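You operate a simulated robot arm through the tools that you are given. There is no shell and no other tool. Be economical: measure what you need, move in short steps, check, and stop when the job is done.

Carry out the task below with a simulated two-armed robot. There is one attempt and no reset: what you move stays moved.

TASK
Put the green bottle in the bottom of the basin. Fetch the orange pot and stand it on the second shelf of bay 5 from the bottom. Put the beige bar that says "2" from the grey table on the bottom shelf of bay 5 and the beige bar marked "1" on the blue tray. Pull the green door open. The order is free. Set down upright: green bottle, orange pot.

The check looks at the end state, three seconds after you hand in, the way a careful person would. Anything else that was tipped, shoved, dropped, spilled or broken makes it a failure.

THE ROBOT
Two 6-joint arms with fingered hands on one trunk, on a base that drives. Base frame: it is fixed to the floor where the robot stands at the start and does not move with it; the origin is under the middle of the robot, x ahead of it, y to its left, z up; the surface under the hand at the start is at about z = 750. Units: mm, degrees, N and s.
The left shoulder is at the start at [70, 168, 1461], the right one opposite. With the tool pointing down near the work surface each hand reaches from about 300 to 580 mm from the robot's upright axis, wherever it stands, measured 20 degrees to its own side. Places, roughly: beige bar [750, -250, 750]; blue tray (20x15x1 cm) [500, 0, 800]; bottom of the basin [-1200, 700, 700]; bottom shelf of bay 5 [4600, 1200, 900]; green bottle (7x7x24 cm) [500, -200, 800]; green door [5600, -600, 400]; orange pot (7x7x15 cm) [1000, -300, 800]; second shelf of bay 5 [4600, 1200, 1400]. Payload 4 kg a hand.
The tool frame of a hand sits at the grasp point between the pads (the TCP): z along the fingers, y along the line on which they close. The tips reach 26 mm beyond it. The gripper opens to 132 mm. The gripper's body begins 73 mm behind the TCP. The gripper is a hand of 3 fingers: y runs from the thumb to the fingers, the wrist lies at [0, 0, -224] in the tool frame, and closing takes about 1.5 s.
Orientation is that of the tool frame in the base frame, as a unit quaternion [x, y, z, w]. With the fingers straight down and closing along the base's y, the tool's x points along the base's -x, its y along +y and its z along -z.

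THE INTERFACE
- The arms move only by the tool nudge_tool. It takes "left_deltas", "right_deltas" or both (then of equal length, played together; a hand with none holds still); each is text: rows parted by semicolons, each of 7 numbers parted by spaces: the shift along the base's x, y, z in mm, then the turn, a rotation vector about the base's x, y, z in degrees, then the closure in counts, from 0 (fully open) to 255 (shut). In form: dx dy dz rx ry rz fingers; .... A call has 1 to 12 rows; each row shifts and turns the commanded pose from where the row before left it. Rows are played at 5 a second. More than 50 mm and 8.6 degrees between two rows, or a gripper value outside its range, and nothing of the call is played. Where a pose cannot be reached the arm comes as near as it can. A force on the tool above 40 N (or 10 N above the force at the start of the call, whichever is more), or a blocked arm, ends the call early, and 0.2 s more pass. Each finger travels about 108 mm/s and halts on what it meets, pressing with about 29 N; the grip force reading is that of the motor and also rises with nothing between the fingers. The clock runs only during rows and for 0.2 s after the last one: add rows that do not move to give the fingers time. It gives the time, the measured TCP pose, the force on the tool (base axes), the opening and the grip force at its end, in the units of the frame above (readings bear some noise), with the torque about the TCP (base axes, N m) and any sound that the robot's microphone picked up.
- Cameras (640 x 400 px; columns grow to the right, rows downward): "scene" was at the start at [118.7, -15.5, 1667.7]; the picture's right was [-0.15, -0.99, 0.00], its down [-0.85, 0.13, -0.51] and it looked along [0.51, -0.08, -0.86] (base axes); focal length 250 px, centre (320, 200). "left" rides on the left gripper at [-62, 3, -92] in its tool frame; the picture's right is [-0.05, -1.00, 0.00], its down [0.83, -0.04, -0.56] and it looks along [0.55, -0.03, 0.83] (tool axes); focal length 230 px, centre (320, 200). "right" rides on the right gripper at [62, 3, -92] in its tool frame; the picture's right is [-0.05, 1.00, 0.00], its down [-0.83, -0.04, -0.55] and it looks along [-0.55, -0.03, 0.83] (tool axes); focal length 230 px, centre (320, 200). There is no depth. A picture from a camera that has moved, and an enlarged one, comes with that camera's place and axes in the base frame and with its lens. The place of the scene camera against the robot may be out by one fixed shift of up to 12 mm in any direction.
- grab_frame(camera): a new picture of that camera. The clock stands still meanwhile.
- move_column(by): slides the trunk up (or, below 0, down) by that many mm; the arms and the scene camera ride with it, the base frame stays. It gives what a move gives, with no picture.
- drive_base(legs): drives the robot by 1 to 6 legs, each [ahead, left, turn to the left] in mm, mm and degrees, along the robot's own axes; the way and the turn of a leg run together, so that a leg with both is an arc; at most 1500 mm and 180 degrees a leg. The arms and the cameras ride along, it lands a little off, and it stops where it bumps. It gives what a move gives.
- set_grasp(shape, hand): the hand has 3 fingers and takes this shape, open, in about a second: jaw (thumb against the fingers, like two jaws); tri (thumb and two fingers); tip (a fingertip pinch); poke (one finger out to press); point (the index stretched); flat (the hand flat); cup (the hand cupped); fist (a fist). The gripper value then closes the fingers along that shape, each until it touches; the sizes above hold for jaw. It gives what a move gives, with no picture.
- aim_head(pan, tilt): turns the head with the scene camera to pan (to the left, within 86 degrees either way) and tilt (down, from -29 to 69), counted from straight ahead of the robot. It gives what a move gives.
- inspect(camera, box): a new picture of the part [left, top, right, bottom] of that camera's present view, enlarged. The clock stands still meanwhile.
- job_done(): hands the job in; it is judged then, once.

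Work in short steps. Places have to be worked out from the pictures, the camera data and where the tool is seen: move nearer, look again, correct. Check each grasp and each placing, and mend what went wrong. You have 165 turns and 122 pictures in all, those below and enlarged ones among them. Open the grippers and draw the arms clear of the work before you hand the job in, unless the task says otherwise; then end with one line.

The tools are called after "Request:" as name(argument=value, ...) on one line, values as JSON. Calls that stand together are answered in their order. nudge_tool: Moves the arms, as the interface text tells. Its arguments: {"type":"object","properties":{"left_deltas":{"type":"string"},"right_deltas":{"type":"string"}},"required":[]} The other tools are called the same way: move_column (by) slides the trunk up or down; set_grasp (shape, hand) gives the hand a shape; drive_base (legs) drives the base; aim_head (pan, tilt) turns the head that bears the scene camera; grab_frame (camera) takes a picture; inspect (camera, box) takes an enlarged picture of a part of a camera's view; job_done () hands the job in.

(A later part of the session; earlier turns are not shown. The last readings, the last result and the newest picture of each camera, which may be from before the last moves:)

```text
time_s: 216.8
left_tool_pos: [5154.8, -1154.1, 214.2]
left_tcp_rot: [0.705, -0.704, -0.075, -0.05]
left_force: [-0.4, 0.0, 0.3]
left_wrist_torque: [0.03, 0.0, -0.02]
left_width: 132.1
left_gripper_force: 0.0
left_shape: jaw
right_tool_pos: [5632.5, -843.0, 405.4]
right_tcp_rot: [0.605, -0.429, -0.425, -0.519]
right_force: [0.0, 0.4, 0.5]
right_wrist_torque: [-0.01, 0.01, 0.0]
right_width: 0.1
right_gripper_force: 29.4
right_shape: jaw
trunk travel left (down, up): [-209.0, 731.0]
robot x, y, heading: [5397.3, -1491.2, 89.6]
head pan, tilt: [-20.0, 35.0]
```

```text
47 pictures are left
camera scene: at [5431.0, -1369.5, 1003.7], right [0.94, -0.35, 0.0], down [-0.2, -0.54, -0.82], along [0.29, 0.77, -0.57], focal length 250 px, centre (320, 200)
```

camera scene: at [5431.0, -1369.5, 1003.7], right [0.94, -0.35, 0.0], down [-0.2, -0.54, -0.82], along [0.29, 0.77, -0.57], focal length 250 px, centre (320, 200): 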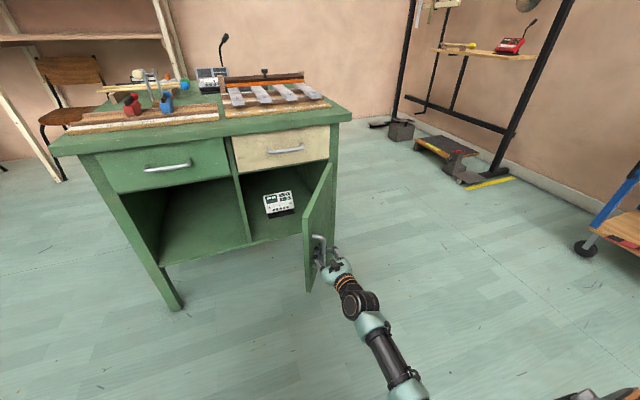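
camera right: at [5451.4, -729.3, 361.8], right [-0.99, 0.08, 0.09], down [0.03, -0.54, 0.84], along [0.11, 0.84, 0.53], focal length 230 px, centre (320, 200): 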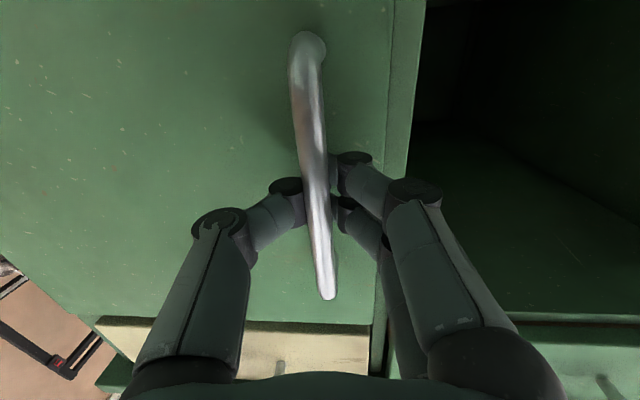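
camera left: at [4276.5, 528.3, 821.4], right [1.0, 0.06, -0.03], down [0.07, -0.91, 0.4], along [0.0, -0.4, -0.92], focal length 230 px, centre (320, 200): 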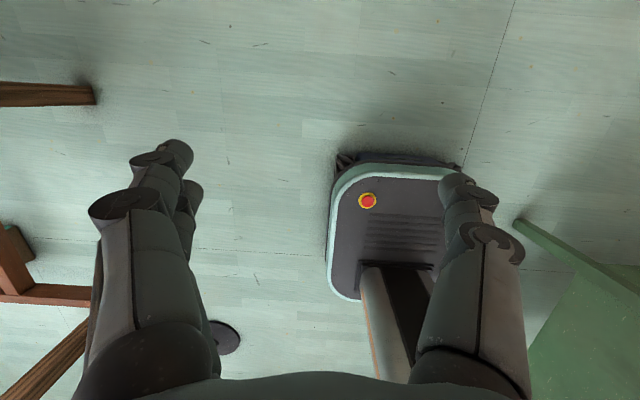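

Door at about 60°. One more pull, mostly to the right.

Request:
drive_base(legs=[[-18, -60, 0], [-4, -40, 0]])

Request:
grab_frame(camera="scene")

Request:
grab_frame(camera="right")

```text
time_s: 218.3
left_tool_pos: [5254.4, -1175.0, 214.5]
left_tcp_rot: [0.704, -0.704, -0.075, -0.049]
left_force: [0.1, 1.0, 0.8]
left_wrist_torque: [-0.01, 0.01, -0.01]
left_width: 131.7
left_gripper_force: 0.1
left_shape: jaw
right_tool_pos: [5730.9, -865.1, 405.8]
right_tcp_rot: [0.605, -0.428, -0.426, -0.519]
right_force: [-0.8, 0.3, -0.1]
right_wrist_torque: [0.02, 0.0, 0.01]
right_width: 0.0
right_gripper_force: 29.4
right_shape: jaw
trunk travel left (down, up): [-209.0, 731.0]
robot x, y, heading: [5499.1, -1521.1, 89.6]
head pan, tilt: [-20.0, 35.0]
```

```text
46 pictures are left
camera scene: at [5531.4, -1391.9, 1003.7], right [0.94, -0.35, 0.0], down [-0.2, -0.54, -0.82], along [0.29, 0.77, -0.57], focal length 250 px, centre (320, 200)
```

scene: 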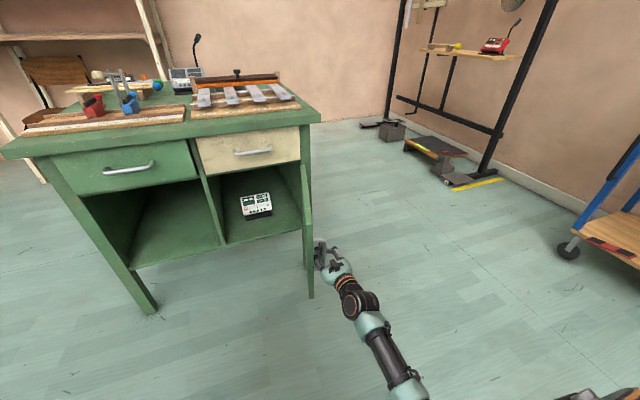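

```text
45 pictures are left
camera right: at [5750.7, -961.7, 354.4], right [-0.97, -0.09, -0.21], down [-0.14, -0.48, 0.86], along [-0.18, 0.87, 0.46], focal length 230 px, centre (320, 200)
```

right: 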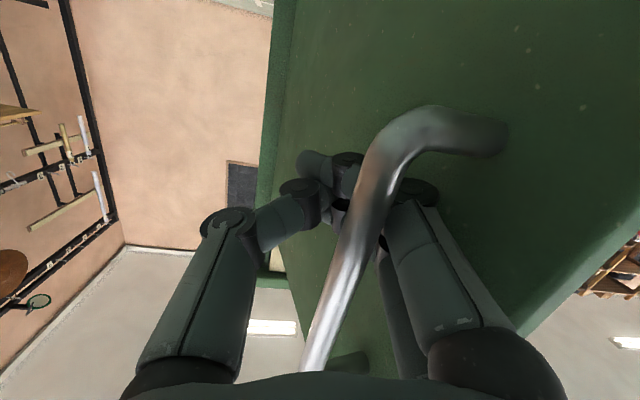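

The door stands open at about 85°. I'll open the fingers partway, just enough to clear the bar, and back straight out.

Request:
nudge_tool(right_deltas="0 0 0 0 0 0 220;0 0 0 0 0 0 180;0 0 0 0 0 0 150;0 0 0 0 0 0 150;0 0 0 0 0 0 150")

Request:
grab_frame(camera="right")

```text
time_s: 219.5
left_tool_pos: [5254.2, -1176.3, 213.6]
left_tcp_rot: [0.704, -0.704, -0.076, -0.051]
left_force: [0.7, -0.5, -0.5]
left_wrist_torque: [0.01, -0.01, 0.0]
left_width: 132.1
left_gripper_force: 0.1
left_shape: jaw
right_tool_pos: [5731.4, -864.7, 404.5]
right_tcp_rot: [0.605, -0.428, -0.426, -0.519]
right_force: [-0.7, -0.5, 0.0]
right_wrist_torque: [-0.04, 0.06, -0.06]
right_width: 53.6
right_gripper_force: 0.1
right_shape: jaw
trunk travel left (down, up): [-209.0, 731.0]
robot x, y, heading: [5493.6, -1519.5, 89.5]
head pan, tilt: [-20.0, 35.0]
```

```text
44 pictures are left
camera right: at [5750.6, -961.7, 354.5], right [-0.97, -0.09, -0.21], down [-0.14, -0.48, 0.86], along [-0.18, 0.87, 0.46], focal length 230 px, centre (320, 200)
```

right: 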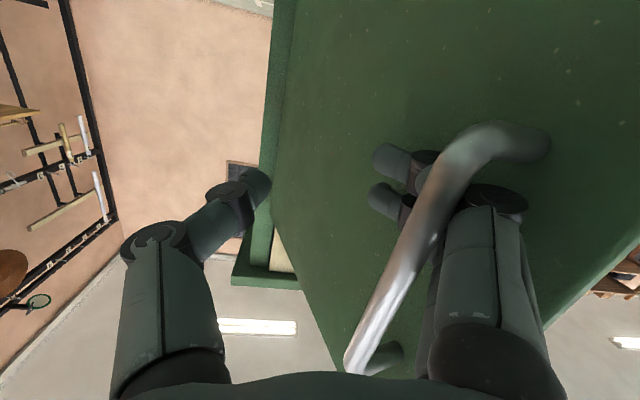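

The paired fingertips still curl past the bar, so I'll open further before retreating.

Request:
nudge_tool(right_deltas="0 0 0 0 0 0 100;0 0 0 0 0 0 60;4 0 0 0 0 0 30;4 0 0 0 0 0 30;0 0 0 0 0 0 30")

Request:
grab_frame(camera="right")

```text
time_s: 220.7
left_tool_pos: [5254.2, -1176.4, 213.7]
left_tcp_rot: [0.705, -0.703, -0.076, -0.052]
left_force: [0.6, 0.6, 0.0]
left_wrist_torque: [0.03, -0.01, -0.01]
left_width: 131.9
left_gripper_force: 0.1
left_shape: jaw
right_tool_pos: [5740.1, -866.6, 406.6]
right_tcp_rot: [0.605, -0.428, -0.426, -0.519]
right_force: [-0.6, -14.3, 5.1]
right_wrist_torque: [0.01, 0.55, -0.16]
right_width: 109.3
right_gripper_force: 0.1
right_shape: jaw
trunk travel left (down, up): [-209.0, 731.0]
robot x, y, heading: [5498.4, -1520.0, 89.6]
head pan, tilt: [-20.0, 35.0]
```

```text
43 pictures are left
camera right: at [5759.0, -963.3, 355.2], right [-0.97, -0.09, -0.21], down [-0.14, -0.48, 0.86], along [-0.18, 0.87, 0.46], focal length 230 px, centre (320, 200)
```

right: 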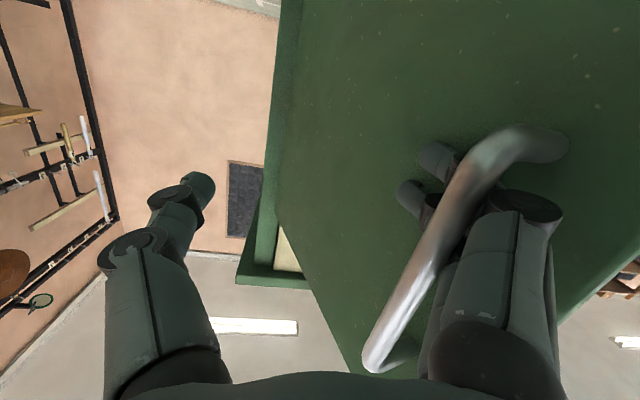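

The fingers now lie straight between bar and door. I'll back out 70 mm and check.

Request:
drive_base(legs=[[-70, 0, 0]])

Request:
grab_frame(camera="right")

Request:
grab_frame(camera="scene")

```text
time_s: 221.7
left_tool_pos: [5253.6, -1242.8, 213.9]
left_tcp_rot: [0.706, -0.703, -0.076, -0.05]
left_force: [0.2, -0.2, 0.3]
left_wrist_torque: [0.0, 0.03, -0.01]
left_width: 132.0
left_gripper_force: 0.1
left_shape: jaw
right_tool_pos: [5739.3, -936.4, 404.2]
right_tcp_rot: [0.605, -0.428, -0.427, -0.518]
right_force: [-0.3, 0.1, 1.0]
right_wrist_torque: [0.01, 0.02, 0.01]
right_width: 116.3
right_gripper_force: 0.1
right_shape: jaw
trunk travel left (down, up): [-209.0, 731.0]
robot x, y, heading: [5498.5, -1589.8, 89.7]
head pan, tilt: [-20.0, 35.0]
```

```text
42 pictures are left
camera right: at [5758.5, -1030.9, 354.4], right [-0.97, -0.09, -0.21], down [-0.14, -0.48, 0.86], along [-0.18, 0.87, 0.46], focal length 230 px, centre (320, 200)
```

right: 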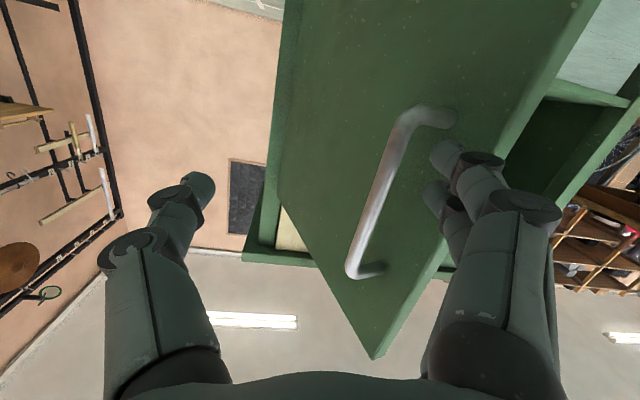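

```text
41 pictures are left
camera scene: at [5530.7, -1460.5, 1003.8], right [0.94, -0.35, 0.0], down [-0.2, -0.54, -0.82], along [0.29, 0.77, -0.57], focal length 250 px, centre (320, 200)
```

scene: 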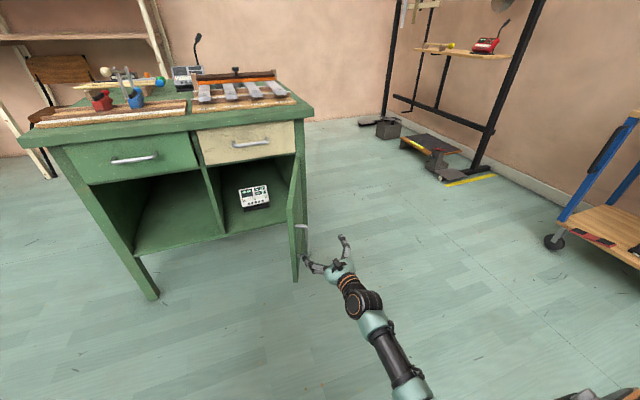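

Released; the door stays wide open (about 75–80°). I'll back away a little, raise the trunk fully, then head back to the grey table for the pot.

Request:
drive_base(legs=[[-70, 0, 0]])

Request:
move_column(by=400)

Request:
move_column(by=300)

Request:
drive_base(legs=[[270, 0, 0], [0, 0, 90]])

Request:
aim_head(pan=0, tilt=25)

Request:
grab_frame(camera="scene")

```text
time_s: 222.7
left_tool_pos: [5252.9, -1315.8, 213.8]
left_tcp_rot: [0.705, -0.704, -0.075, -0.05]
left_force: [-0.2, 0.2, 1.1]
left_wrist_torque: [0.0, -0.01, -0.01]
left_width: 132.0
left_gripper_force: 0.0
left_shape: jaw
right_tool_pos: [5739.0, -1006.7, 404.2]
right_tcp_rot: [0.605, -0.429, -0.425, -0.519]
right_force: [0.3, 0.5, 0.6]
right_wrist_torque: [0.01, -0.02, -0.01]
right_width: 116.2
right_gripper_force: 0.0
right_shape: jaw
trunk travel left (down, up): [-209.0, 731.0]
robot x, y, heading: [5496.7, -1654.1, 89.5]
head pan, tilt: [-20.0, 35.0]
```

```text
time_s: 226.5
left_tool_pos: [5254.5, -1314.3, 613.4]
left_tcp_rot: [0.705, -0.704, -0.075, -0.051]
left_force: [0.1, -0.1, -1.2]
left_wrist_torque: [-0.01, 0.0, -0.03]
left_width: 131.9
left_gripper_force: 0.0
left_shape: jaw
right_tool_pos: [5739.8, -1006.2, 804.9]
right_tcp_rot: [0.605, -0.429, -0.426, -0.518]
right_force: [-0.1, -0.1, 0.1]
right_wrist_torque: [0.0, 0.0, 0.0]
right_width: 116.1
right_gripper_force: 0.0
right_shape: jaw
trunk travel left (down, up): [-609.0, 331.0]
robot x, y, heading: [5494.0, -1661.0, 89.8]
head pan, tilt: [-20.0, 35.0]
```

```text
time_s: 229.5
left_tool_pos: [5253.1, -1315.3, 913.4]
left_tcp_rot: [0.705, -0.704, -0.076, -0.05]
left_force: [-0.1, 0.2, 0.2]
left_wrist_torque: [-0.03, 0.0, -0.01]
left_width: 131.8
left_gripper_force: 0.0
left_shape: jaw
right_tool_pos: [5738.9, -1006.7, 1104.6]
right_tcp_rot: [0.604, -0.429, -0.426, -0.519]
right_force: [0.4, -0.4, 0.3]
right_wrist_torque: [-0.02, -0.07, 0.01]
right_width: 116.5
right_gripper_force: 0.0
right_shape: jaw
trunk travel left (down, up): [-909.0, 31.0]
robot x, y, heading: [5500.4, -1661.0, 89.6]
head pan, tilt: [-20.0, 35.0]
```

```text
time_s: 235.3
left_tool_pos: [5163.5, -1643.4, 915.3]
left_tcp_rot: [0.996, 0.016, -0.088, 0.019]
left_force: [-0.4, 0.5, 0.2]
left_wrist_torque: [-0.04, 0.02, -0.02]
left_width: 132.1
left_gripper_force: 0.0
left_shape: jaw
right_tool_pos: [4839.7, -1165.2, 1105.4]
right_tcp_rot: [0.729, 0.136, -0.669, -0.055]
right_force: [0.0, 0.0, -0.4]
right_wrist_torque: [0.01, 0.03, 0.01]
right_width: 116.5
right_gripper_force: 0.1
right_shape: jaw
trunk travel left (down, up): [-909.0, 31.0]
robot x, y, heading: [5501.2, -1384.5, -178.6]
head pan, tilt: [-20.0, 35.0]
```

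```text
time_s: 236.2
left_tool_pos: [5163.9, -1641.2, 914.6]
left_tcp_rot: [0.996, 0.016, -0.088, 0.02]
left_force: [-0.2, 1.1, 0.9]
left_wrist_torque: [0.01, -0.05, -0.02]
left_width: 131.9
left_gripper_force: 0.1
left_shape: jaw
right_tool_pos: [4841.4, -1166.4, 1105.7]
right_tcp_rot: [0.729, 0.135, -0.669, -0.056]
right_force: [0.2, -0.4, -0.5]
right_wrist_torque: [0.01, 0.03, -0.02]
right_width: 116.6
right_gripper_force: 0.0
right_shape: jaw
trunk travel left (down, up): [-909.0, 31.0]
robot x, y, heading: [5501.2, -1388.3, -178.9]
head pan, tilt: [0.0, 25.0]
```

```text
40 pictures are left
camera scene: at [5359.6, -1395.7, 1719.4], right [-0.02, 1.0, 0.0], down [0.42, 0.01, -0.91], along [-0.91, -0.02, -0.42], focal length 250 px, centre (320, 200)
```

scene: 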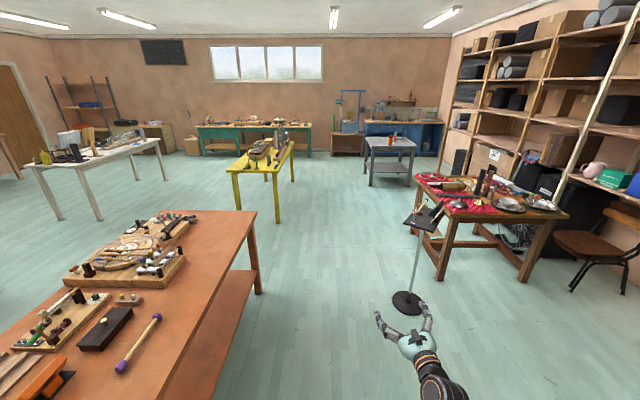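

The path back is clear between the orange table (edge y≈−1730) and the stand (edge y≈−800). I'll shift right 100 mm and drive to x≈1950, then look at the grey table.

Request:
drive_base(legs=[[200, -100, -1.1], [1500, 0, 0], [1500, 0, 0], [350, 0, 0]])

Request:
aim_head(pan=-30, tilt=40)

Request:
grab_frame(camera="scene")

```text
time_s: 253.9
left_tool_pos: [1610.6, -1664.5, 914.1]
left_tcp_rot: [0.995, 0.027, -0.089, 0.021]
left_force: [0.0, -0.4, -0.1]
left_wrist_torque: [0.01, 0.02, -0.01]
left_width: 132.2
left_gripper_force: 0.1
left_shape: jaw
right_tool_pos: [1275.6, -1194.7, 1106.2]
right_tcp_rot: [0.727, 0.144, -0.67, -0.048]
right_force: [-0.1, -1.1, 1.0]
right_wrist_torque: [0.0, 0.01, -0.01]
right_width: 116.4
right_gripper_force: 0.0
right_shape: jaw
trunk travel left (down, up): [-909.0, 31.0]
robot x, y, heading: [1940.2, -1400.0, -177.3]
head pan, tilt: [0.0, 25.0]
```

```text
time_s: 254.8
left_tool_pos: [1608.9, -1665.1, 913.0]
left_tcp_rot: [0.995, 0.027, -0.09, 0.02]
left_force: [-0.4, 0.0, -0.4]
left_wrist_torque: [0.02, 0.02, 0.01]
left_width: 131.9
left_gripper_force: 0.1
left_shape: jaw
right_tool_pos: [1274.2, -1196.2, 1104.8]
right_tcp_rot: [0.727, 0.143, -0.669, -0.049]
right_force: [0.2, 0.6, 0.1]
right_wrist_torque: [-0.04, 0.01, -0.01]
right_width: 116.5
right_gripper_force: 0.0
right_shape: jaw
trunk travel left (down, up): [-909.0, 31.0]
robot x, y, heading: [1939.5, -1401.5, -177.5]
head pan, tilt: [-30.0, 40.0]
```

```text
39 pictures are left
camera scene: at [1814.8, -1370.9, 1696.2], right [0.46, 0.89, 0.0], down [0.57, -0.3, -0.77], along [-0.68, 0.35, -0.64], focal length 250 px, centre (320, 200)
```

scene: 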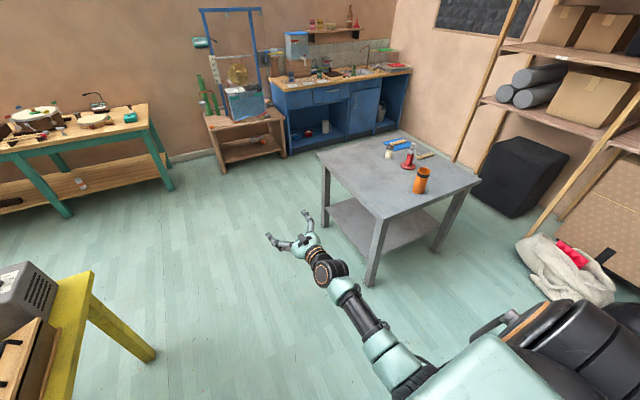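

The pot stands near (1027,−280), close to this edge of the table. I'll straighten the heading, strafe right 875 mm opposite it, and lower the trunk.

Request:
drive_base(legs=[[0, 0, -2.5], [0, -875, 0]])

Request:
move_column(by=-270)

Request:
aim_head(pan=-15, tilt=40)

Request:
grab_frame(camera="scene")

Request:
grab_frame(camera="right")

```text
time_s: 259.6
left_tool_pos: [1599.4, -813.2, 914.7]
left_tcp_rot: [0.996, -0.003, -0.089, 0.018]
left_force: [0.1, 0.5, 0.2]
left_wrist_torque: [-0.01, -0.01, -0.01]
left_width: 132.0
left_gripper_force: 0.1
left_shape: jaw
right_tool_pos: [1293.9, -326.9, 1104.9]
right_tcp_rot: [0.731, 0.122, -0.668, -0.068]
right_force: [0.0, 0.7, -0.1]
right_wrist_torque: [-0.03, -0.03, 0.0]
right_width: 116.5
right_gripper_force: 0.1
right_shape: jaw
trunk travel left (down, up): [-909.0, 31.0]
robot x, y, heading: [1940.3, -574.1, 179.2]
head pan, tilt: [-30.0, 40.0]
```

```text
time_s: 262.4
left_tool_pos: [1599.2, -813.3, 644.7]
left_tcp_rot: [0.996, -0.003, -0.089, 0.017]
left_force: [0.3, -0.4, 0.1]
left_wrist_torque: [0.02, 0.01, 0.05]
left_width: 131.9
left_gripper_force: 0.0
left_shape: jaw
right_tool_pos: [1293.8, -326.5, 835.3]
right_tcp_rot: [0.731, 0.122, -0.667, -0.07]
right_force: [0.3, 0.2, 0.0]
right_wrist_torque: [0.03, -0.03, 0.0]
right_width: 116.1
right_gripper_force: 0.1
right_shape: jaw
trunk travel left (down, up): [-639.0, 301.0]
robot x, y, heading: [1946.2, -571.4, 179.4]
head pan, tilt: [-30.0, 40.0]
```

```text
time_s: 263.1
left_tool_pos: [1598.5, -814.1, 642.7]
left_tcp_rot: [0.996, -0.003, -0.089, 0.018]
left_force: [-0.5, 0.3, 0.2]
left_wrist_torque: [0.03, 0.0, 0.0]
left_width: 131.8
left_gripper_force: 0.1
left_shape: jaw
right_tool_pos: [1294.2, -326.9, 835.4]
right_tcp_rot: [0.732, 0.122, -0.667, -0.069]
right_force: [0.4, -0.1, -0.1]
right_wrist_torque: [0.01, 0.01, 0.01]
right_width: 116.0
right_gripper_force: 0.1
right_shape: jaw
trunk travel left (down, up): [-639.0, 301.0]
robot x, y, heading: [1943.2, -573.1, 179.1]
head pan, tilt: [-15.0, 40.0]
```

```text
38 pictures are left
camera scene: at [1814.5, -553.8, 1426.2], right [0.27, 0.96, 0.0], down [0.62, -0.18, -0.77], along [-0.74, 0.21, -0.64], focal length 250 px, centre (320, 200)
```

scene: 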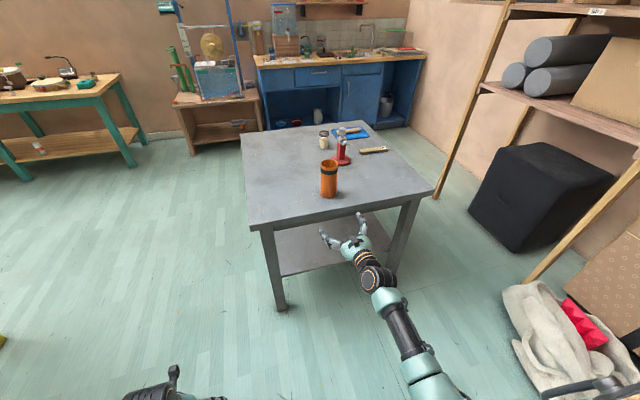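

```text
37 pictures are left
camera right: at [1390.2, -306.2, 784.2], right [0.08, -0.97, -0.21], down [0.48, -0.15, 0.86], along [-0.87, -0.17, 0.46], focal length 230 px, centre (320, 200)
```

right: 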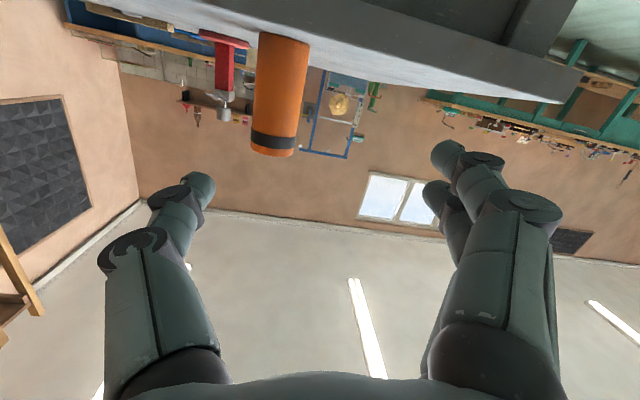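

The hand is rolled about 15°, so I'll correct roll and yaw, raise to z≈850 (to keep the under-hand camera clear of the table) and align with the pot at y≈−283.

Request:
nudge_tool(right_deltas="0 11 4 -5.1 0 -1.5 0;0 11 4 -5.1 0 -1.5 0;0 11 4 -5.1 0 -1.5 0;0 11 3 0 0 0 0;0 0 0 0 0 0 0")

Request:
drive_base(legs=[[130, 0, 0.8]])

Request:
grab_frame(camera="right")

Request:
grab_frame(camera="scene")

```text
time_s: 264.4
left_tool_pos: [1599.1, -813.8, 642.3]
left_tcp_rot: [0.996, -0.002, -0.089, 0.019]
left_force: [-0.4, 0.2, -0.5]
left_wrist_torque: [0.01, -0.02, -0.02]
left_width: 131.7
left_gripper_force: 0.1
left_shape: jaw
right_tool_pos: [1294.7, -282.0, 849.9]
right_tcp_rot: [0.739, 0.004, -0.674, 0.004]
right_force: [0.6, 0.0, -1.0]
right_wrist_torque: [0.0, -0.02, -0.02]
right_width: 131.9
right_gripper_force: 0.0
right_shape: jaw
trunk travel left (down, up): [-639.0, 301.0]
robot x, y, heading: [1942.1, -572.5, 179.2]
head pan, tilt: [-15.0, 40.0]
```

```text
time_s: 265.6
left_tool_pos: [1474.4, -817.8, 643.2]
left_tcp_rot: [0.996, 0.003, -0.089, 0.018]
left_force: [-0.2, -0.5, -0.6]
left_wrist_torque: [0.02, -0.02, -0.02]
left_width: 131.9
left_gripper_force: 0.0
left_shape: jaw
right_tool_pos: [1163.0, -289.9, 849.8]
right_tcp_rot: [0.738, 0.007, -0.675, 0.008]
right_force: [-0.3, 0.1, -0.7]
right_wrist_torque: [0.0, 0.0, -0.04]
right_width: 131.9
right_gripper_force: 0.1
right_shape: jaw
trunk travel left (down, up): [-639.0, 301.0]
robot x, y, heading: [1820.1, -571.2, 179.8]
head pan, tilt: [-15.0, 40.0]
```

```text
36 pictures are left
camera right: at [1260.2, -289.9, 796.6], right [0.02, -1.0, 0.05], down [0.48, 0.05, 0.88], along [-0.88, 0.01, 0.48], focal length 230 px, centre (320, 200)
```

right: 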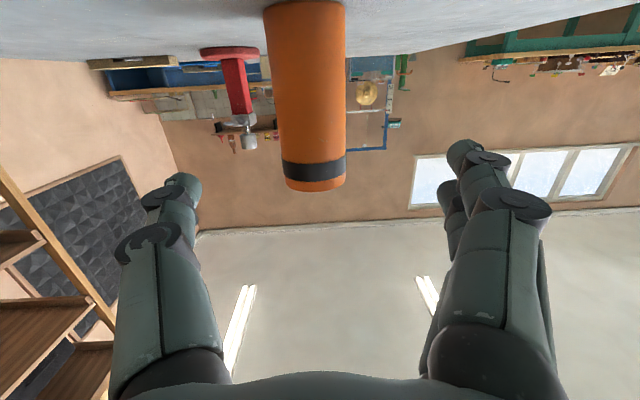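

```text
35 pictures are left
camera scene: at [1686.8, -554.3, 1426.2], right [0.26, 0.96, 0.0], down [0.62, -0.17, -0.77], along [-0.74, 0.2, -0.64], focal length 250 px, centre (320, 200)
```

scene: 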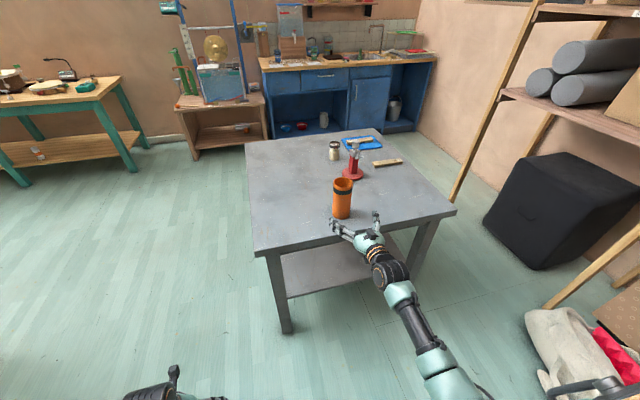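

The pot is centred at about (1012,−284). I'll drive ahead 105 mm with a small right shift, and look once more.

Request:
drive_base(legs=[[105, -7, 0]])

Request:
grab_frame(camera="right")

```text
time_s: 266.8
left_tool_pos: [1369.5, -810.0, 642.9]
left_tcp_rot: [0.996, 0.003, -0.088, 0.019]
left_force: [1.3, -0.8, -0.6]
left_wrist_torque: [-0.02, -0.02, 0.0]
left_width: 131.9
left_gripper_force: 0.0
left_shape: jaw
right_tool_pos: [1058.0, -282.2, 849.4]
right_tcp_rot: [0.738, 0.008, -0.675, 0.008]
right_force: [-0.2, -0.3, -0.5]
right_wrist_torque: [-0.03, 0.01, 0.03]
right_width: 132.3
right_gripper_force: 0.1
right_shape: jaw
trunk travel left (down, up): [-639.0, 301.0]
robot x, y, heading: [1715.7, -563.8, 179.8]
head pan, tilt: [-15.0, 40.0]
```

```text
34 pictures are left
camera right: at [1154.8, -283.2, 796.3], right [0.02, -1.0, 0.05], down [0.48, 0.06, 0.88], along [-0.88, 0.01, 0.48], focal length 230 px, centre (320, 200)
```

right: 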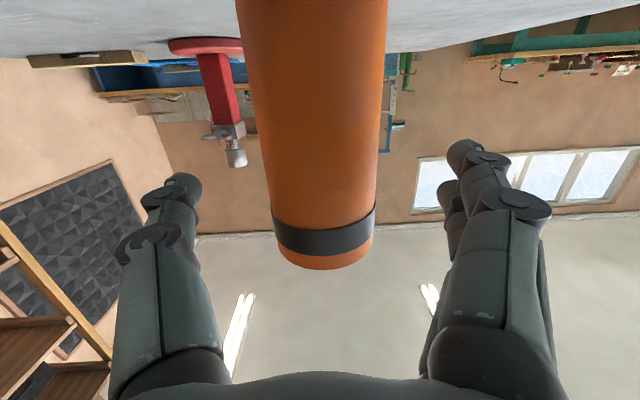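

The pot is centred between the fingers. I'll advance 34 mm and close.

Request:
nudge_tool(right_deltas="-12 0 0 0 0 0 0;-12 0 0 0 0 0 0;-10 0 0 0 0 0 0;0 0 0 0 0 0 0;0 0 0 0 0 0 60;0 0 0 0 0 0 120;0 0 0 0 0 0 180;0 0 0 0 0 0 220;0 0 0 0 0 0 255;0 0 0 0 0 0 255;0 0 0 0 0 0 255")

Request:
grab_frame(camera="right")

```text
time_s: 269.2
left_tool_pos: [1370.7, -810.2, 643.0]
left_tcp_rot: [0.996, 0.003, -0.088, 0.019]
left_force: [-0.3, 0.8, 0.2]
left_wrist_torque: [0.01, 0.01, 0.02]
left_width: 132.1
left_gripper_force: 0.0
left_shape: jaw
right_tool_pos: [1023.1, -283.6, 848.5]
right_tcp_rot: [0.739, 0.008, -0.674, 0.008]
right_force: [-0.2, 0.0, 0.2]
right_wrist_torque: [0.03, 0.03, 0.02]
right_width: 53.2
right_gripper_force: 29.1
right_shape: jaw
trunk travel left (down, up): [-639.0, 301.0]
robot x, y, heading: [1712.0, -560.3, 179.8]
head pan, tilt: [-15.0, 40.0]
```

```text
33 pictures are left
camera right: at [1120.3, -283.1, 796.2], right [0.02, -1.0, 0.05], down [0.48, 0.06, 0.88], along [-0.88, 0.01, 0.48], focal length 230 px, centre (320, 200)
```

right: 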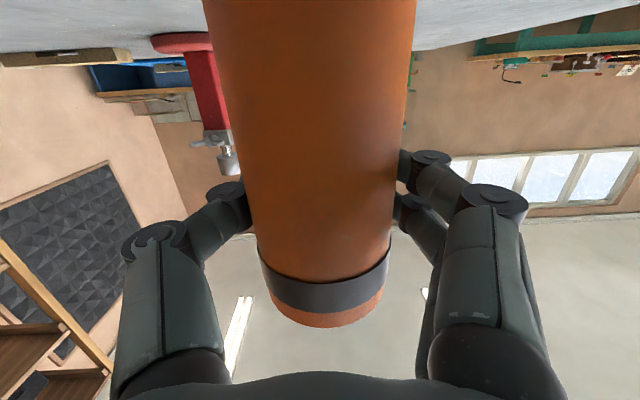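

The fingers wrap behind the pot (53 mm at the tips). I'll lift 80 mm and check.

Request:
move_column(by=80)

Request:
grab_frame(camera="scene")

Request:
grab_frame(camera="right")

```text
time_s: 270.4
left_tool_pos: [1370.5, -810.2, 725.0]
left_tcp_rot: [0.996, 0.003, -0.088, 0.018]
left_force: [0.1, 0.8, -0.6]
left_wrist_torque: [0.02, -0.01, 0.02]
left_width: 131.7
left_gripper_force: 0.1
left_shape: jaw
right_tool_pos: [1022.7, -282.9, 928.4]
right_tcp_rot: [0.739, 0.007, -0.673, 0.008]
right_force: [0.1, 0.4, -1.1]
right_wrist_torque: [0.01, 0.01, 0.01]
right_width: 53.1
right_gripper_force: 29.1
right_shape: jaw
trunk travel left (down, up): [-719.0, 221.0]
robot x, y, heading: [1715.4, -563.6, 179.9]
head pan, tilt: [-15.0, 40.0]
```

```text
32 pictures are left
camera scene: at [1581.3, -546.8, 1506.1], right [0.26, 0.97, 0.0], down [0.62, -0.17, -0.77], along [-0.74, 0.2, -0.64], focal length 250 px, centre (320, 200)
```

scene: 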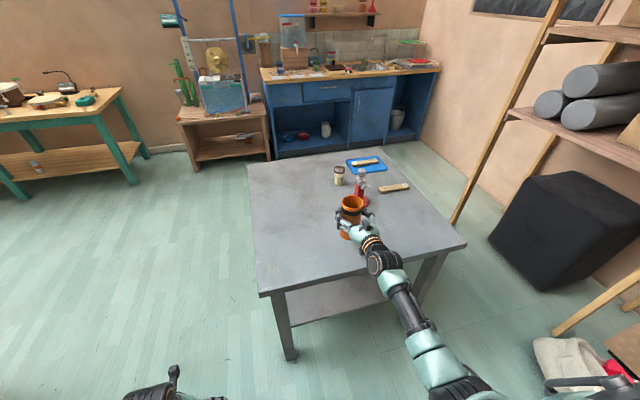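

```text
31 pictures are left
camera right: at [1120.1, -282.9, 875.8], right [0.02, -1.0, 0.05], down [0.48, 0.06, 0.88], along [-0.88, 0.01, 0.48], focal length 230 px, centre (320, 200)
```

right: 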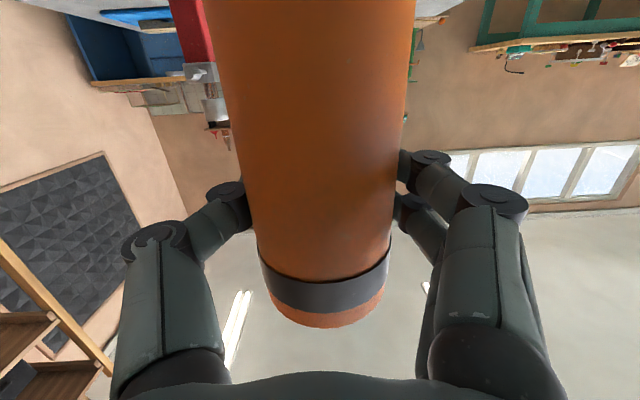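

The pot is held upright. I'll raise the trunk, back away, strafe to the open lane and turn to heading 0 (clockwise, away from the yellow table).

Request:
move_column(by=215)

Request:
drive_base(legs=[[-420, 0, 0], [0, 800, 0], [0, 0, -180]])

```text
time_s: 272.6
left_tool_pos: [1370.0, -810.0, 938.2]
left_tcp_rot: [0.996, 0.004, -0.088, 0.018]
left_force: [0.2, -0.1, 0.2]
left_wrist_torque: [0.01, 0.0, -0.01]
left_width: 131.8
left_gripper_force: 0.0
left_shape: jaw
right_tool_pos: [1023.1, -282.2, 1144.3]
right_tcp_rot: [0.739, 0.009, -0.674, 0.009]
right_force: [-0.2, 0.5, -1.4]
right_wrist_torque: [0.02, 0.0, 0.03]
right_width: 53.2
right_gripper_force: 28.5
right_shape: jaw
trunk travel left (down, up): [-934.0, 6.0]
robot x, y, heading: [1709.3, -566.6, 180.1]
head pan, tilt: [-15.0, 40.0]
```

```text
time_s: 286.6
left_tool_pos: [2492.5, -1123.5, 937.6]
left_tcp_rot: [0.01, 0.996, 0.017, 0.088]
left_force: [-0.1, -0.3, 0.0]
left_wrist_torque: [0.0, 0.0, -0.01]
left_width: 131.9
left_gripper_force: 0.1
left_shape: jaw
right_tool_pos: [2825.6, -1660.8, 1144.3]
right_tcp_rot: [0.002, 0.738, -0.001, 0.675]
right_force: [0.5, -0.4, -2.4]
right_wrist_torque: [-0.05, -0.01, -0.03]
right_width: 53.4
right_gripper_force: 29.0
right_shape: jaw
trunk travel left (down, up): [-934.0, 6.0]
robot x, y, heading: [2146.3, -1359.9, -1.6]
head pan, tilt: [-15.0, 40.0]
```

Heading −1.6°; I'll correct it, drive on to x≈4370, turn left and approach the bay part-way.

Request:
drive_base(legs=[[0, 0, 1.6], [1500, 0, 0], [724, 0, 0], [0, 0, 90], [600, 0, 0]])

Request:
aim_head(pan=0, tilt=15)

Request:
grab_frame(camera="scene")

```text
time_s: 304.6
left_tool_pos: [4103.5, -444.9, 938.0]
left_tcp_rot: [0.708, -0.7, -0.076, -0.05]
left_force: [0.1, 0.1, 0.0]
left_wrist_torque: [-0.03, 0.01, -0.01]
left_width: 131.8
left_gripper_force: 0.0
left_shape: jaw
right_tool_pos: [4628.1, -96.1, 1144.8]
right_tcp_rot: [0.528, -0.515, -0.484, -0.471]
right_force: [0.9, -0.5, -2.6]
right_wrist_torque: [-0.01, 0.01, -0.01]
right_width: 53.1
right_gripper_force: 29.0
right_shape: jaw
trunk travel left (down, up): [-934.0, 6.0]
robot x, y, heading: [4349.1, -784.4, 90.3]
head pan, tilt: [-15.0, 40.0]
```

```text
time_s: 305.5
left_tool_pos: [4103.5, -443.7, 937.8]
left_tcp_rot: [0.708, -0.701, -0.075, -0.05]
left_force: [-1.0, 0.4, -0.1]
left_wrist_torque: [-0.03, 0.0, -0.01]
left_width: 132.4
left_gripper_force: 0.0
left_shape: jaw
right_tool_pos: [4630.1, -94.2, 1142.6]
right_tcp_rot: [0.529, -0.516, -0.483, -0.47]
right_force: [0.5, 0.3, -1.9]
right_wrist_torque: [-0.02, 0.0, 0.01]
right_width: 53.0
right_gripper_force: 28.8
right_shape: jaw
trunk travel left (down, up): [-934.0, 6.0]
robot x, y, heading: [4349.4, -786.5, 90.1]
head pan, tilt: [0.0, 15.0]
```

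```text
30 pictures are left
camera scene: at [4352.6, -645.9, 1760.5], right [1.0, 0.0, 0.0], down [0.0, -0.26, -0.97], along [0.0, 0.97, -0.26], focal length 250 px, centre (320, 200)
```

scene: 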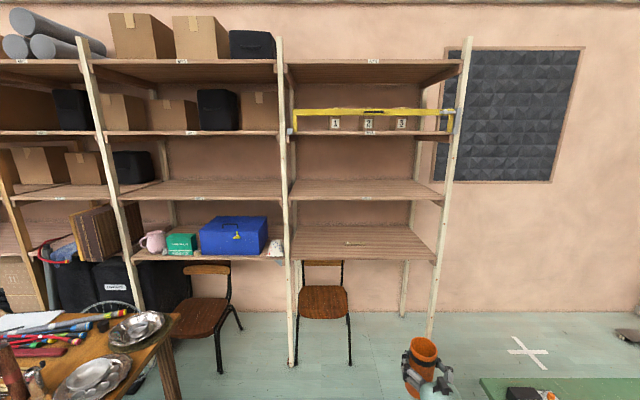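

Bar "2" is visible lying on the bottom shelf. From two earlier views the second shelf's top is at z≈1373. I'll raise the pot to about z 1510 (TCP) while extending forward, in free space.

Request:
nudge_tool(right_deltas="0 14 34 0 0 0 255;0 14 34 0 0 0 255;0 14 34 0 0 0 255;0 14 34 0 0 0 255;0 14 34 0 0 0 255;0 12 34 0 0 0 255;0 10 34 0 0 0 255;0 10 34 0 0 0 255;0 8 34 0 0 0 255;0 0 34 0 0 0 255;0 0 28 0 0 0 255;0 0 0 0 0 0 255")

Request:
grab_frame(camera="right")

```text
time_s: 308.1
left_tool_pos: [4104.0, -443.6, 938.9]
left_tcp_rot: [0.708, -0.7, -0.075, -0.049]
left_force: [0.3, -0.6, 0.0]
left_wrist_torque: [0.0, 0.01, -0.01]
left_width: 131.6
left_gripper_force: 0.1
left_shape: jaw
right_tool_pos: [4627.5, 16.8, 1513.0]
right_tcp_rot: [0.528, -0.517, -0.482, -0.47]
right_force: [-0.1, -0.2, -1.5]
right_wrist_torque: [-0.02, 0.0, 0.0]
right_width: 52.8
right_gripper_force: 28.9
right_shape: jaw
trunk travel left (down, up): [-934.0, 6.0]
robot x, y, heading: [4351.6, -785.0, 90.0]
head pan, tilt: [0.0, 15.0]
```

```text
29 pictures are left
camera right: at [4626.1, -81.1, 1459.9], right [-1.0, -0.02, 0.05], down [0.06, -0.48, 0.88], along [0.01, 0.88, 0.48], focal length 230 px, centre (320, 200)
```

right: 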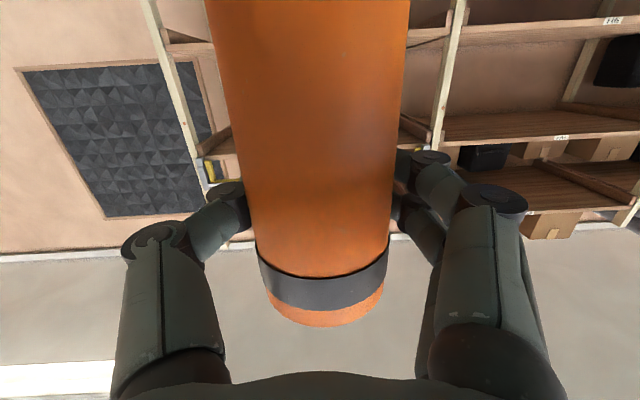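

Reach is good. I'll drive 750 mm ahead and check the height against the shelf before entering.

Request:
drive_base(legs=[[750, 0, 0]])

Request:
aim_head(pan=-20, tilt=20)

Request:
grab_frame(camera="scene")

```text
time_s: 312.1
left_tool_pos: [4126.4, 302.1, 940.0]
left_tcp_rot: [-0.696, 0.713, 0.075, 0.051]
left_force: [-0.4, 0.5, 1.0]
left_wrist_torque: [0.04, 0.02, 0.0]
left_width: 131.7
left_gripper_force: 0.0
left_shape: jaw
right_tool_pos: [4664.6, 743.1, 1513.5]
right_tcp_rot: [-0.519, 0.524, 0.476, 0.479]
right_force: [0.1, -0.4, -1.9]
right_wrist_torque: [-0.03, -0.01, 0.02]
right_width: 52.7
right_gripper_force: 29.2
right_shape: jaw
trunk travel left (down, up): [-934.0, 6.0]
robot x, y, heading: [4361.1, -49.5, 88.2]
head pan, tilt: [0.0, 15.0]
```

```text
time_s: 312.9
left_tool_pos: [4126.1, 303.6, 937.5]
left_tcp_rot: [-0.696, 0.712, 0.075, 0.05]
left_force: [-0.7, 0.3, 0.1]
left_wrist_torque: [0.05, 0.01, -0.02]
left_width: 131.5
left_gripper_force: 0.1
left_shape: jaw
right_tool_pos: [4665.5, 746.4, 1512.1]
right_tcp_rot: [-0.52, 0.524, 0.476, 0.478]
right_force: [-0.2, -0.4, -2.2]
right_wrist_torque: [-0.01, 0.0, -0.01]
right_width: 53.0
right_gripper_force: 28.3
right_shape: jaw
trunk travel left (down, up): [-934.0, 6.0]
robot x, y, heading: [4360.7, -49.2, 87.9]
head pan, tilt: [-20.0, 20.0]
```

```text
28 pictures are left
camera scene: at [4400.5, 86.0, 1752.5], right [0.93, -0.37, 0.0], down [-0.13, -0.32, -0.94], along [0.35, 0.87, -0.34], focal length 250 px, centre (320, 200)
```

scene: 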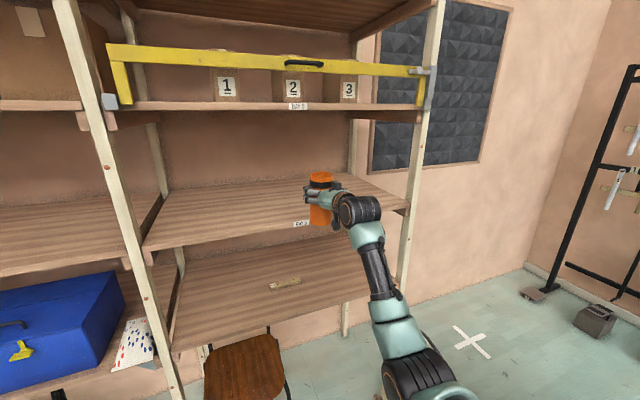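

The pot's bottom (z≈1412) clears the shelf edge (≈1378). I'll drive 285 mm in.

Request:
drive_base(legs=[[285, 0, 1]])

Request:
grab_frame(camera="scene")

```text
time_s: 314.9
left_tool_pos: [4125.0, 575.4, 939.7]
left_tcp_rot: [-0.704, 0.704, 0.076, 0.05]
left_force: [0.2, 1.2, 0.3]
left_wrist_torque: [0.02, 0.03, 0.01]
left_width: 131.9
left_gripper_force: 0.1
left_shape: jaw
right_tool_pos: [4654.8, 1026.9, 1514.5]
right_tcp_rot: [0.525, -0.518, -0.481, -0.474]
right_force: [-0.5, -0.2, -2.1]
right_wrist_torque: [0.0, -0.02, 0.04]
right_width: 52.9
right_gripper_force: 29.2
right_shape: jaw
trunk travel left (down, up): [-934.0, 6.0]
robot x, y, heading: [4370.9, 233.6, 89.4]
head pan, tilt: [-20.0, 20.0]
```

```text
27 pictures are left
camera scene: at [4403.4, 362.2, 1752.9], right [0.94, -0.35, 0.0], down [-0.12, -0.32, -0.94], along [0.33, 0.88, -0.34], focal length 250 px, centre (320, 200)
```

scene: 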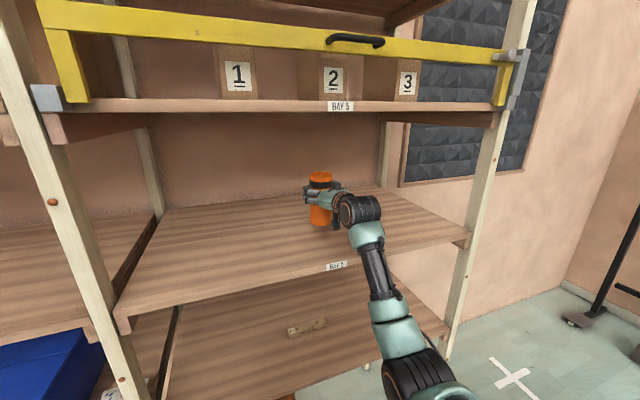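

The pot is well over the shelf. I'll lower 28 mm, then feel for contact.

Request:
move_column(by=-28)

Request:
nudge_tool(right_deltas="0 0 -3 0 0 0 255;0 0 -3 0 0 0 255;0 0 0 0 0 0 255")

```text
time_s: 315.6
left_tool_pos: [4124.9, 577.0, 909.7]
left_tcp_rot: [-0.704, 0.704, 0.075, 0.049]
left_force: [0.8, 0.4, -0.5]
left_wrist_torque: [-0.05, 0.03, 0.02]
left_width: 132.0
left_gripper_force: 0.0
left_shape: jaw
right_tool_pos: [4653.7, 1030.1, 1483.7]
right_tcp_rot: [0.526, -0.518, -0.481, -0.472]
right_force: [0.0, 0.4, -1.5]
right_wrist_torque: [-0.01, -0.01, -0.02]
right_width: 53.0
right_gripper_force: 28.0
right_shape: jaw
trunk travel left (down, up): [-906.0, 34.0]
robot x, y, heading: [4367.7, 235.5, 89.0]
head pan, tilt: [-20.0, 20.0]
```

```text
time_s: 316.4
left_tool_pos: [4124.8, 576.8, 911.3]
left_tcp_rot: [-0.704, 0.704, 0.075, 0.048]
left_force: [0.6, -0.1, 0.1]
left_wrist_torque: [0.0, 0.01, -0.01]
left_width: 131.9
left_gripper_force: 0.1
left_shape: jaw
right_tool_pos: [4653.7, 1031.3, 1479.7]
right_tcp_rot: [0.525, -0.518, -0.481, -0.474]
right_force: [0.2, 0.4, -2.5]
right_wrist_torque: [-0.03, -0.05, 0.02]
right_width: 52.8
right_gripper_force: 29.3
right_shape: jaw
trunk travel left (down, up): [-906.0, 34.0]
robot x, y, heading: [4368.0, 233.5, 89.6]
head pan, tilt: [-20.0, 20.0]
```

No contact yet; I'll continue down in small steps.

Request:
nudge_tool(right_deltas="0 0 -3 0 0 0 255;0 0 -3 0 0 0 255;0 0 0 0 0 0 255")

Request:
inspect(camera="scene", box=[260, 150, 400, 280])

```text
time_s: 317.2
left_tool_pos: [4123.8, 577.4, 908.7]
left_tcp_rot: [-0.704, 0.704, 0.076, 0.05]
left_force: [0.3, 0.2, -0.3]
left_wrist_torque: [-0.01, 0.01, -0.03]
left_width: 132.0
left_gripper_force: 0.0
left_shape: jaw
right_tool_pos: [4652.7, 1030.1, 1473.0]
right_tcp_rot: [0.525, -0.519, -0.48, -0.473]
right_force: [0.3, 0.5, -1.7]
right_wrist_torque: [0.01, -0.04, 0.03]
right_width: 52.6
right_gripper_force: 29.0
right_shape: jaw
trunk travel left (down, up): [-906.0, 34.0]
robot x, y, heading: [4365.0, 231.6, 89.7]
head pan, tilt: [-20.0, 20.0]
```

```text
3.08 times, centred on (330, 215) of scene
camera zoom: at [4403.4, 365.6, 1724.5], right [0.94, -0.35, 0.0], down [-0.12, -0.32, -0.94], along [0.33, 0.88, -0.34], focal length 769 px, centre (289, 154)
```

zoom: 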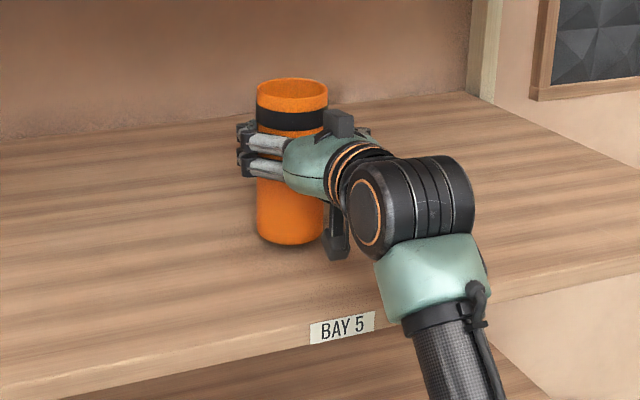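

Nearly down. I'll continue in 3 mm steps until the force rises.

Request:
nudge_tool(right_deltas="0 0 -3 0 0 0 255;0 0 0 0 0 0 255")

Request:
nudge_tool(right_deltas="0 0 -3 0 0 0 255;0 0 0 0 0 0 255")

Request:
nudge_tool(right_deltas="0 0 -2 0 0 0 255;0 0 0 0 0 0 255")

```text
time_s: 317.8
left_tool_pos: [4125.3, 576.2, 909.9]
left_tcp_rot: [-0.704, 0.704, 0.075, 0.05]
left_force: [-0.4, 0.8, 0.3]
left_wrist_torque: [0.02, -0.03, -0.02]
left_width: 131.9
left_gripper_force: 0.1
left_shape: jaw
right_tool_pos: [4653.7, 1030.8, 1471.1]
right_tcp_rot: [0.526, -0.518, -0.482, -0.472]
right_force: [-1.2, -0.8, -1.9]
right_wrist_torque: [0.01, 0.01, 0.0]
right_width: 53.0
right_gripper_force: 28.9
right_shape: jaw
trunk travel left (down, up): [-906.0, 34.0]
robot x, y, heading: [4365.1, 234.1, 89.1]
head pan, tilt: [-20.0, 20.0]
```

```text
time_s: 318.4
left_tool_pos: [4125.0, 576.8, 910.6]
left_tcp_rot: [-0.704, 0.705, 0.075, 0.05]
left_force: [-0.3, 0.1, -0.7]
left_wrist_torque: [-0.01, 0.04, -0.01]
left_width: 131.8
left_gripper_force: 0.1
left_shape: jaw
right_tool_pos: [4653.3, 1031.1, 1467.5]
right_tcp_rot: [0.526, -0.518, -0.481, -0.472]
right_force: [-0.3, 1.3, -2.6]
right_wrist_torque: [0.0, 0.03, -0.03]
right_width: 52.8
right_gripper_force: 28.8
right_shape: jaw
trunk travel left (down, up): [-906.0, 34.0]
robot x, y, heading: [4368.1, 230.2, 89.5]
head pan, tilt: [-20.0, 20.0]
```

```text
time_s: 319.0
left_tool_pos: [4125.1, 576.5, 908.6]
left_tcp_rot: [0.704, -0.704, -0.076, -0.049]
left_force: [-0.1, -0.1, -0.1]
left_wrist_torque: [-0.01, -0.01, 0.02]
left_width: 132.0
left_gripper_force: 0.0
left_shape: jaw
right_tool_pos: [4652.8, 1031.4, 1464.3]
right_tcp_rot: [0.525, -0.519, -0.481, -0.473]
right_force: [-0.6, -0.3, -2.0]
right_wrist_torque: [0.01, 0.0, -0.03]
right_width: 52.8
right_gripper_force: 29.0
right_shape: jaw
trunk travel left (down, up): [-906.0, 34.0]
robot x, y, heading: [4369.6, 233.4, 89.3]
head pan, tilt: [-20.0, 20.0]
```

Still free (−2 N is just the pot's weight). Continuing down.

Request:
nudge_tool(right_deltas="0 0 -3 0 0 0 255;0 0 -2 0 0 0 255;0 0 0 0 0 0 255")

Request:
nudge_tool(right_deltas="0 0 -2 0 0 0 255;0 0 0 0 0 0 255")

Request:
inspect(camera="scene", box=[260, 150, 400, 280])

```text
time_s: 319.8
left_tool_pos: [4124.3, 577.0, 910.4]
left_tcp_rot: [-0.704, 0.704, 0.075, 0.049]
left_force: [0.0, 0.0, 0.1]
left_wrist_torque: [-0.01, 0.02, -0.01]
left_width: 131.9
left_gripper_force: 0.2
left_shape: jaw
right_tool_pos: [4653.3, 1030.1, 1462.4]
right_tcp_rot: [0.525, -0.519, -0.481, -0.474]
right_force: [-0.2, 1.5, 0.4]
right_wrist_torque: [-0.02, -0.02, -0.01]
right_width: 53.0
right_gripper_force: 28.5
right_shape: jaw
trunk travel left (down, up): [-906.0, 34.0]
robot x, y, heading: [4366.7, 232.5, 89.6]
head pan, tilt: [-20.0, 20.0]
```

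```text
time_s: 320.4
left_tool_pos: [4125.2, 577.2, 910.9]
left_tcp_rot: [0.704, -0.704, -0.075, -0.05]
left_force: [-0.4, 0.2, 0.3]
left_wrist_torque: [-0.02, 0.01, -0.02]
left_width: 131.8
left_gripper_force: 0.0
left_shape: jaw
right_tool_pos: [4653.8, 1030.0, 1459.5]
right_tcp_rot: [0.525, -0.518, -0.482, -0.474]
right_force: [-0.6, 1.3, 4.7]
right_wrist_torque: [0.04, 0.01, -0.01]
right_width: 53.0
right_gripper_force: 29.6
right_shape: jaw
trunk travel left (down, up): [-906.0, 34.0]
robot x, y, heading: [4367.8, 230.1, 89.3]
head pan, tilt: [-20.0, 20.0]
```

```text
3.08 times, centred on (330, 215) of scene
camera zoom: at [4402.9, 365.0, 1724.6], right [0.94, -0.35, 0.0], down [-0.12, -0.32, -0.94], along [0.33, 0.88, -0.34], focal length 769 px, centre (289, 154)
```

zoom: 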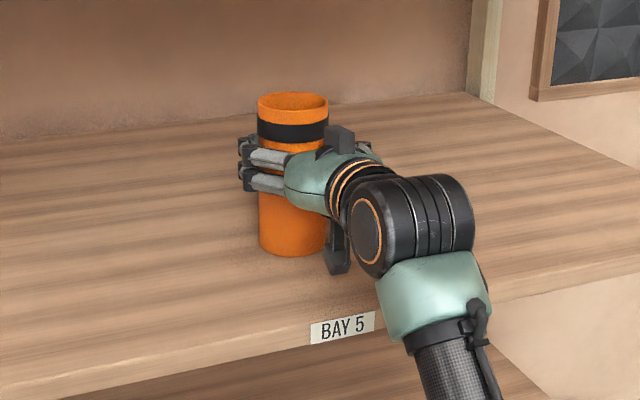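

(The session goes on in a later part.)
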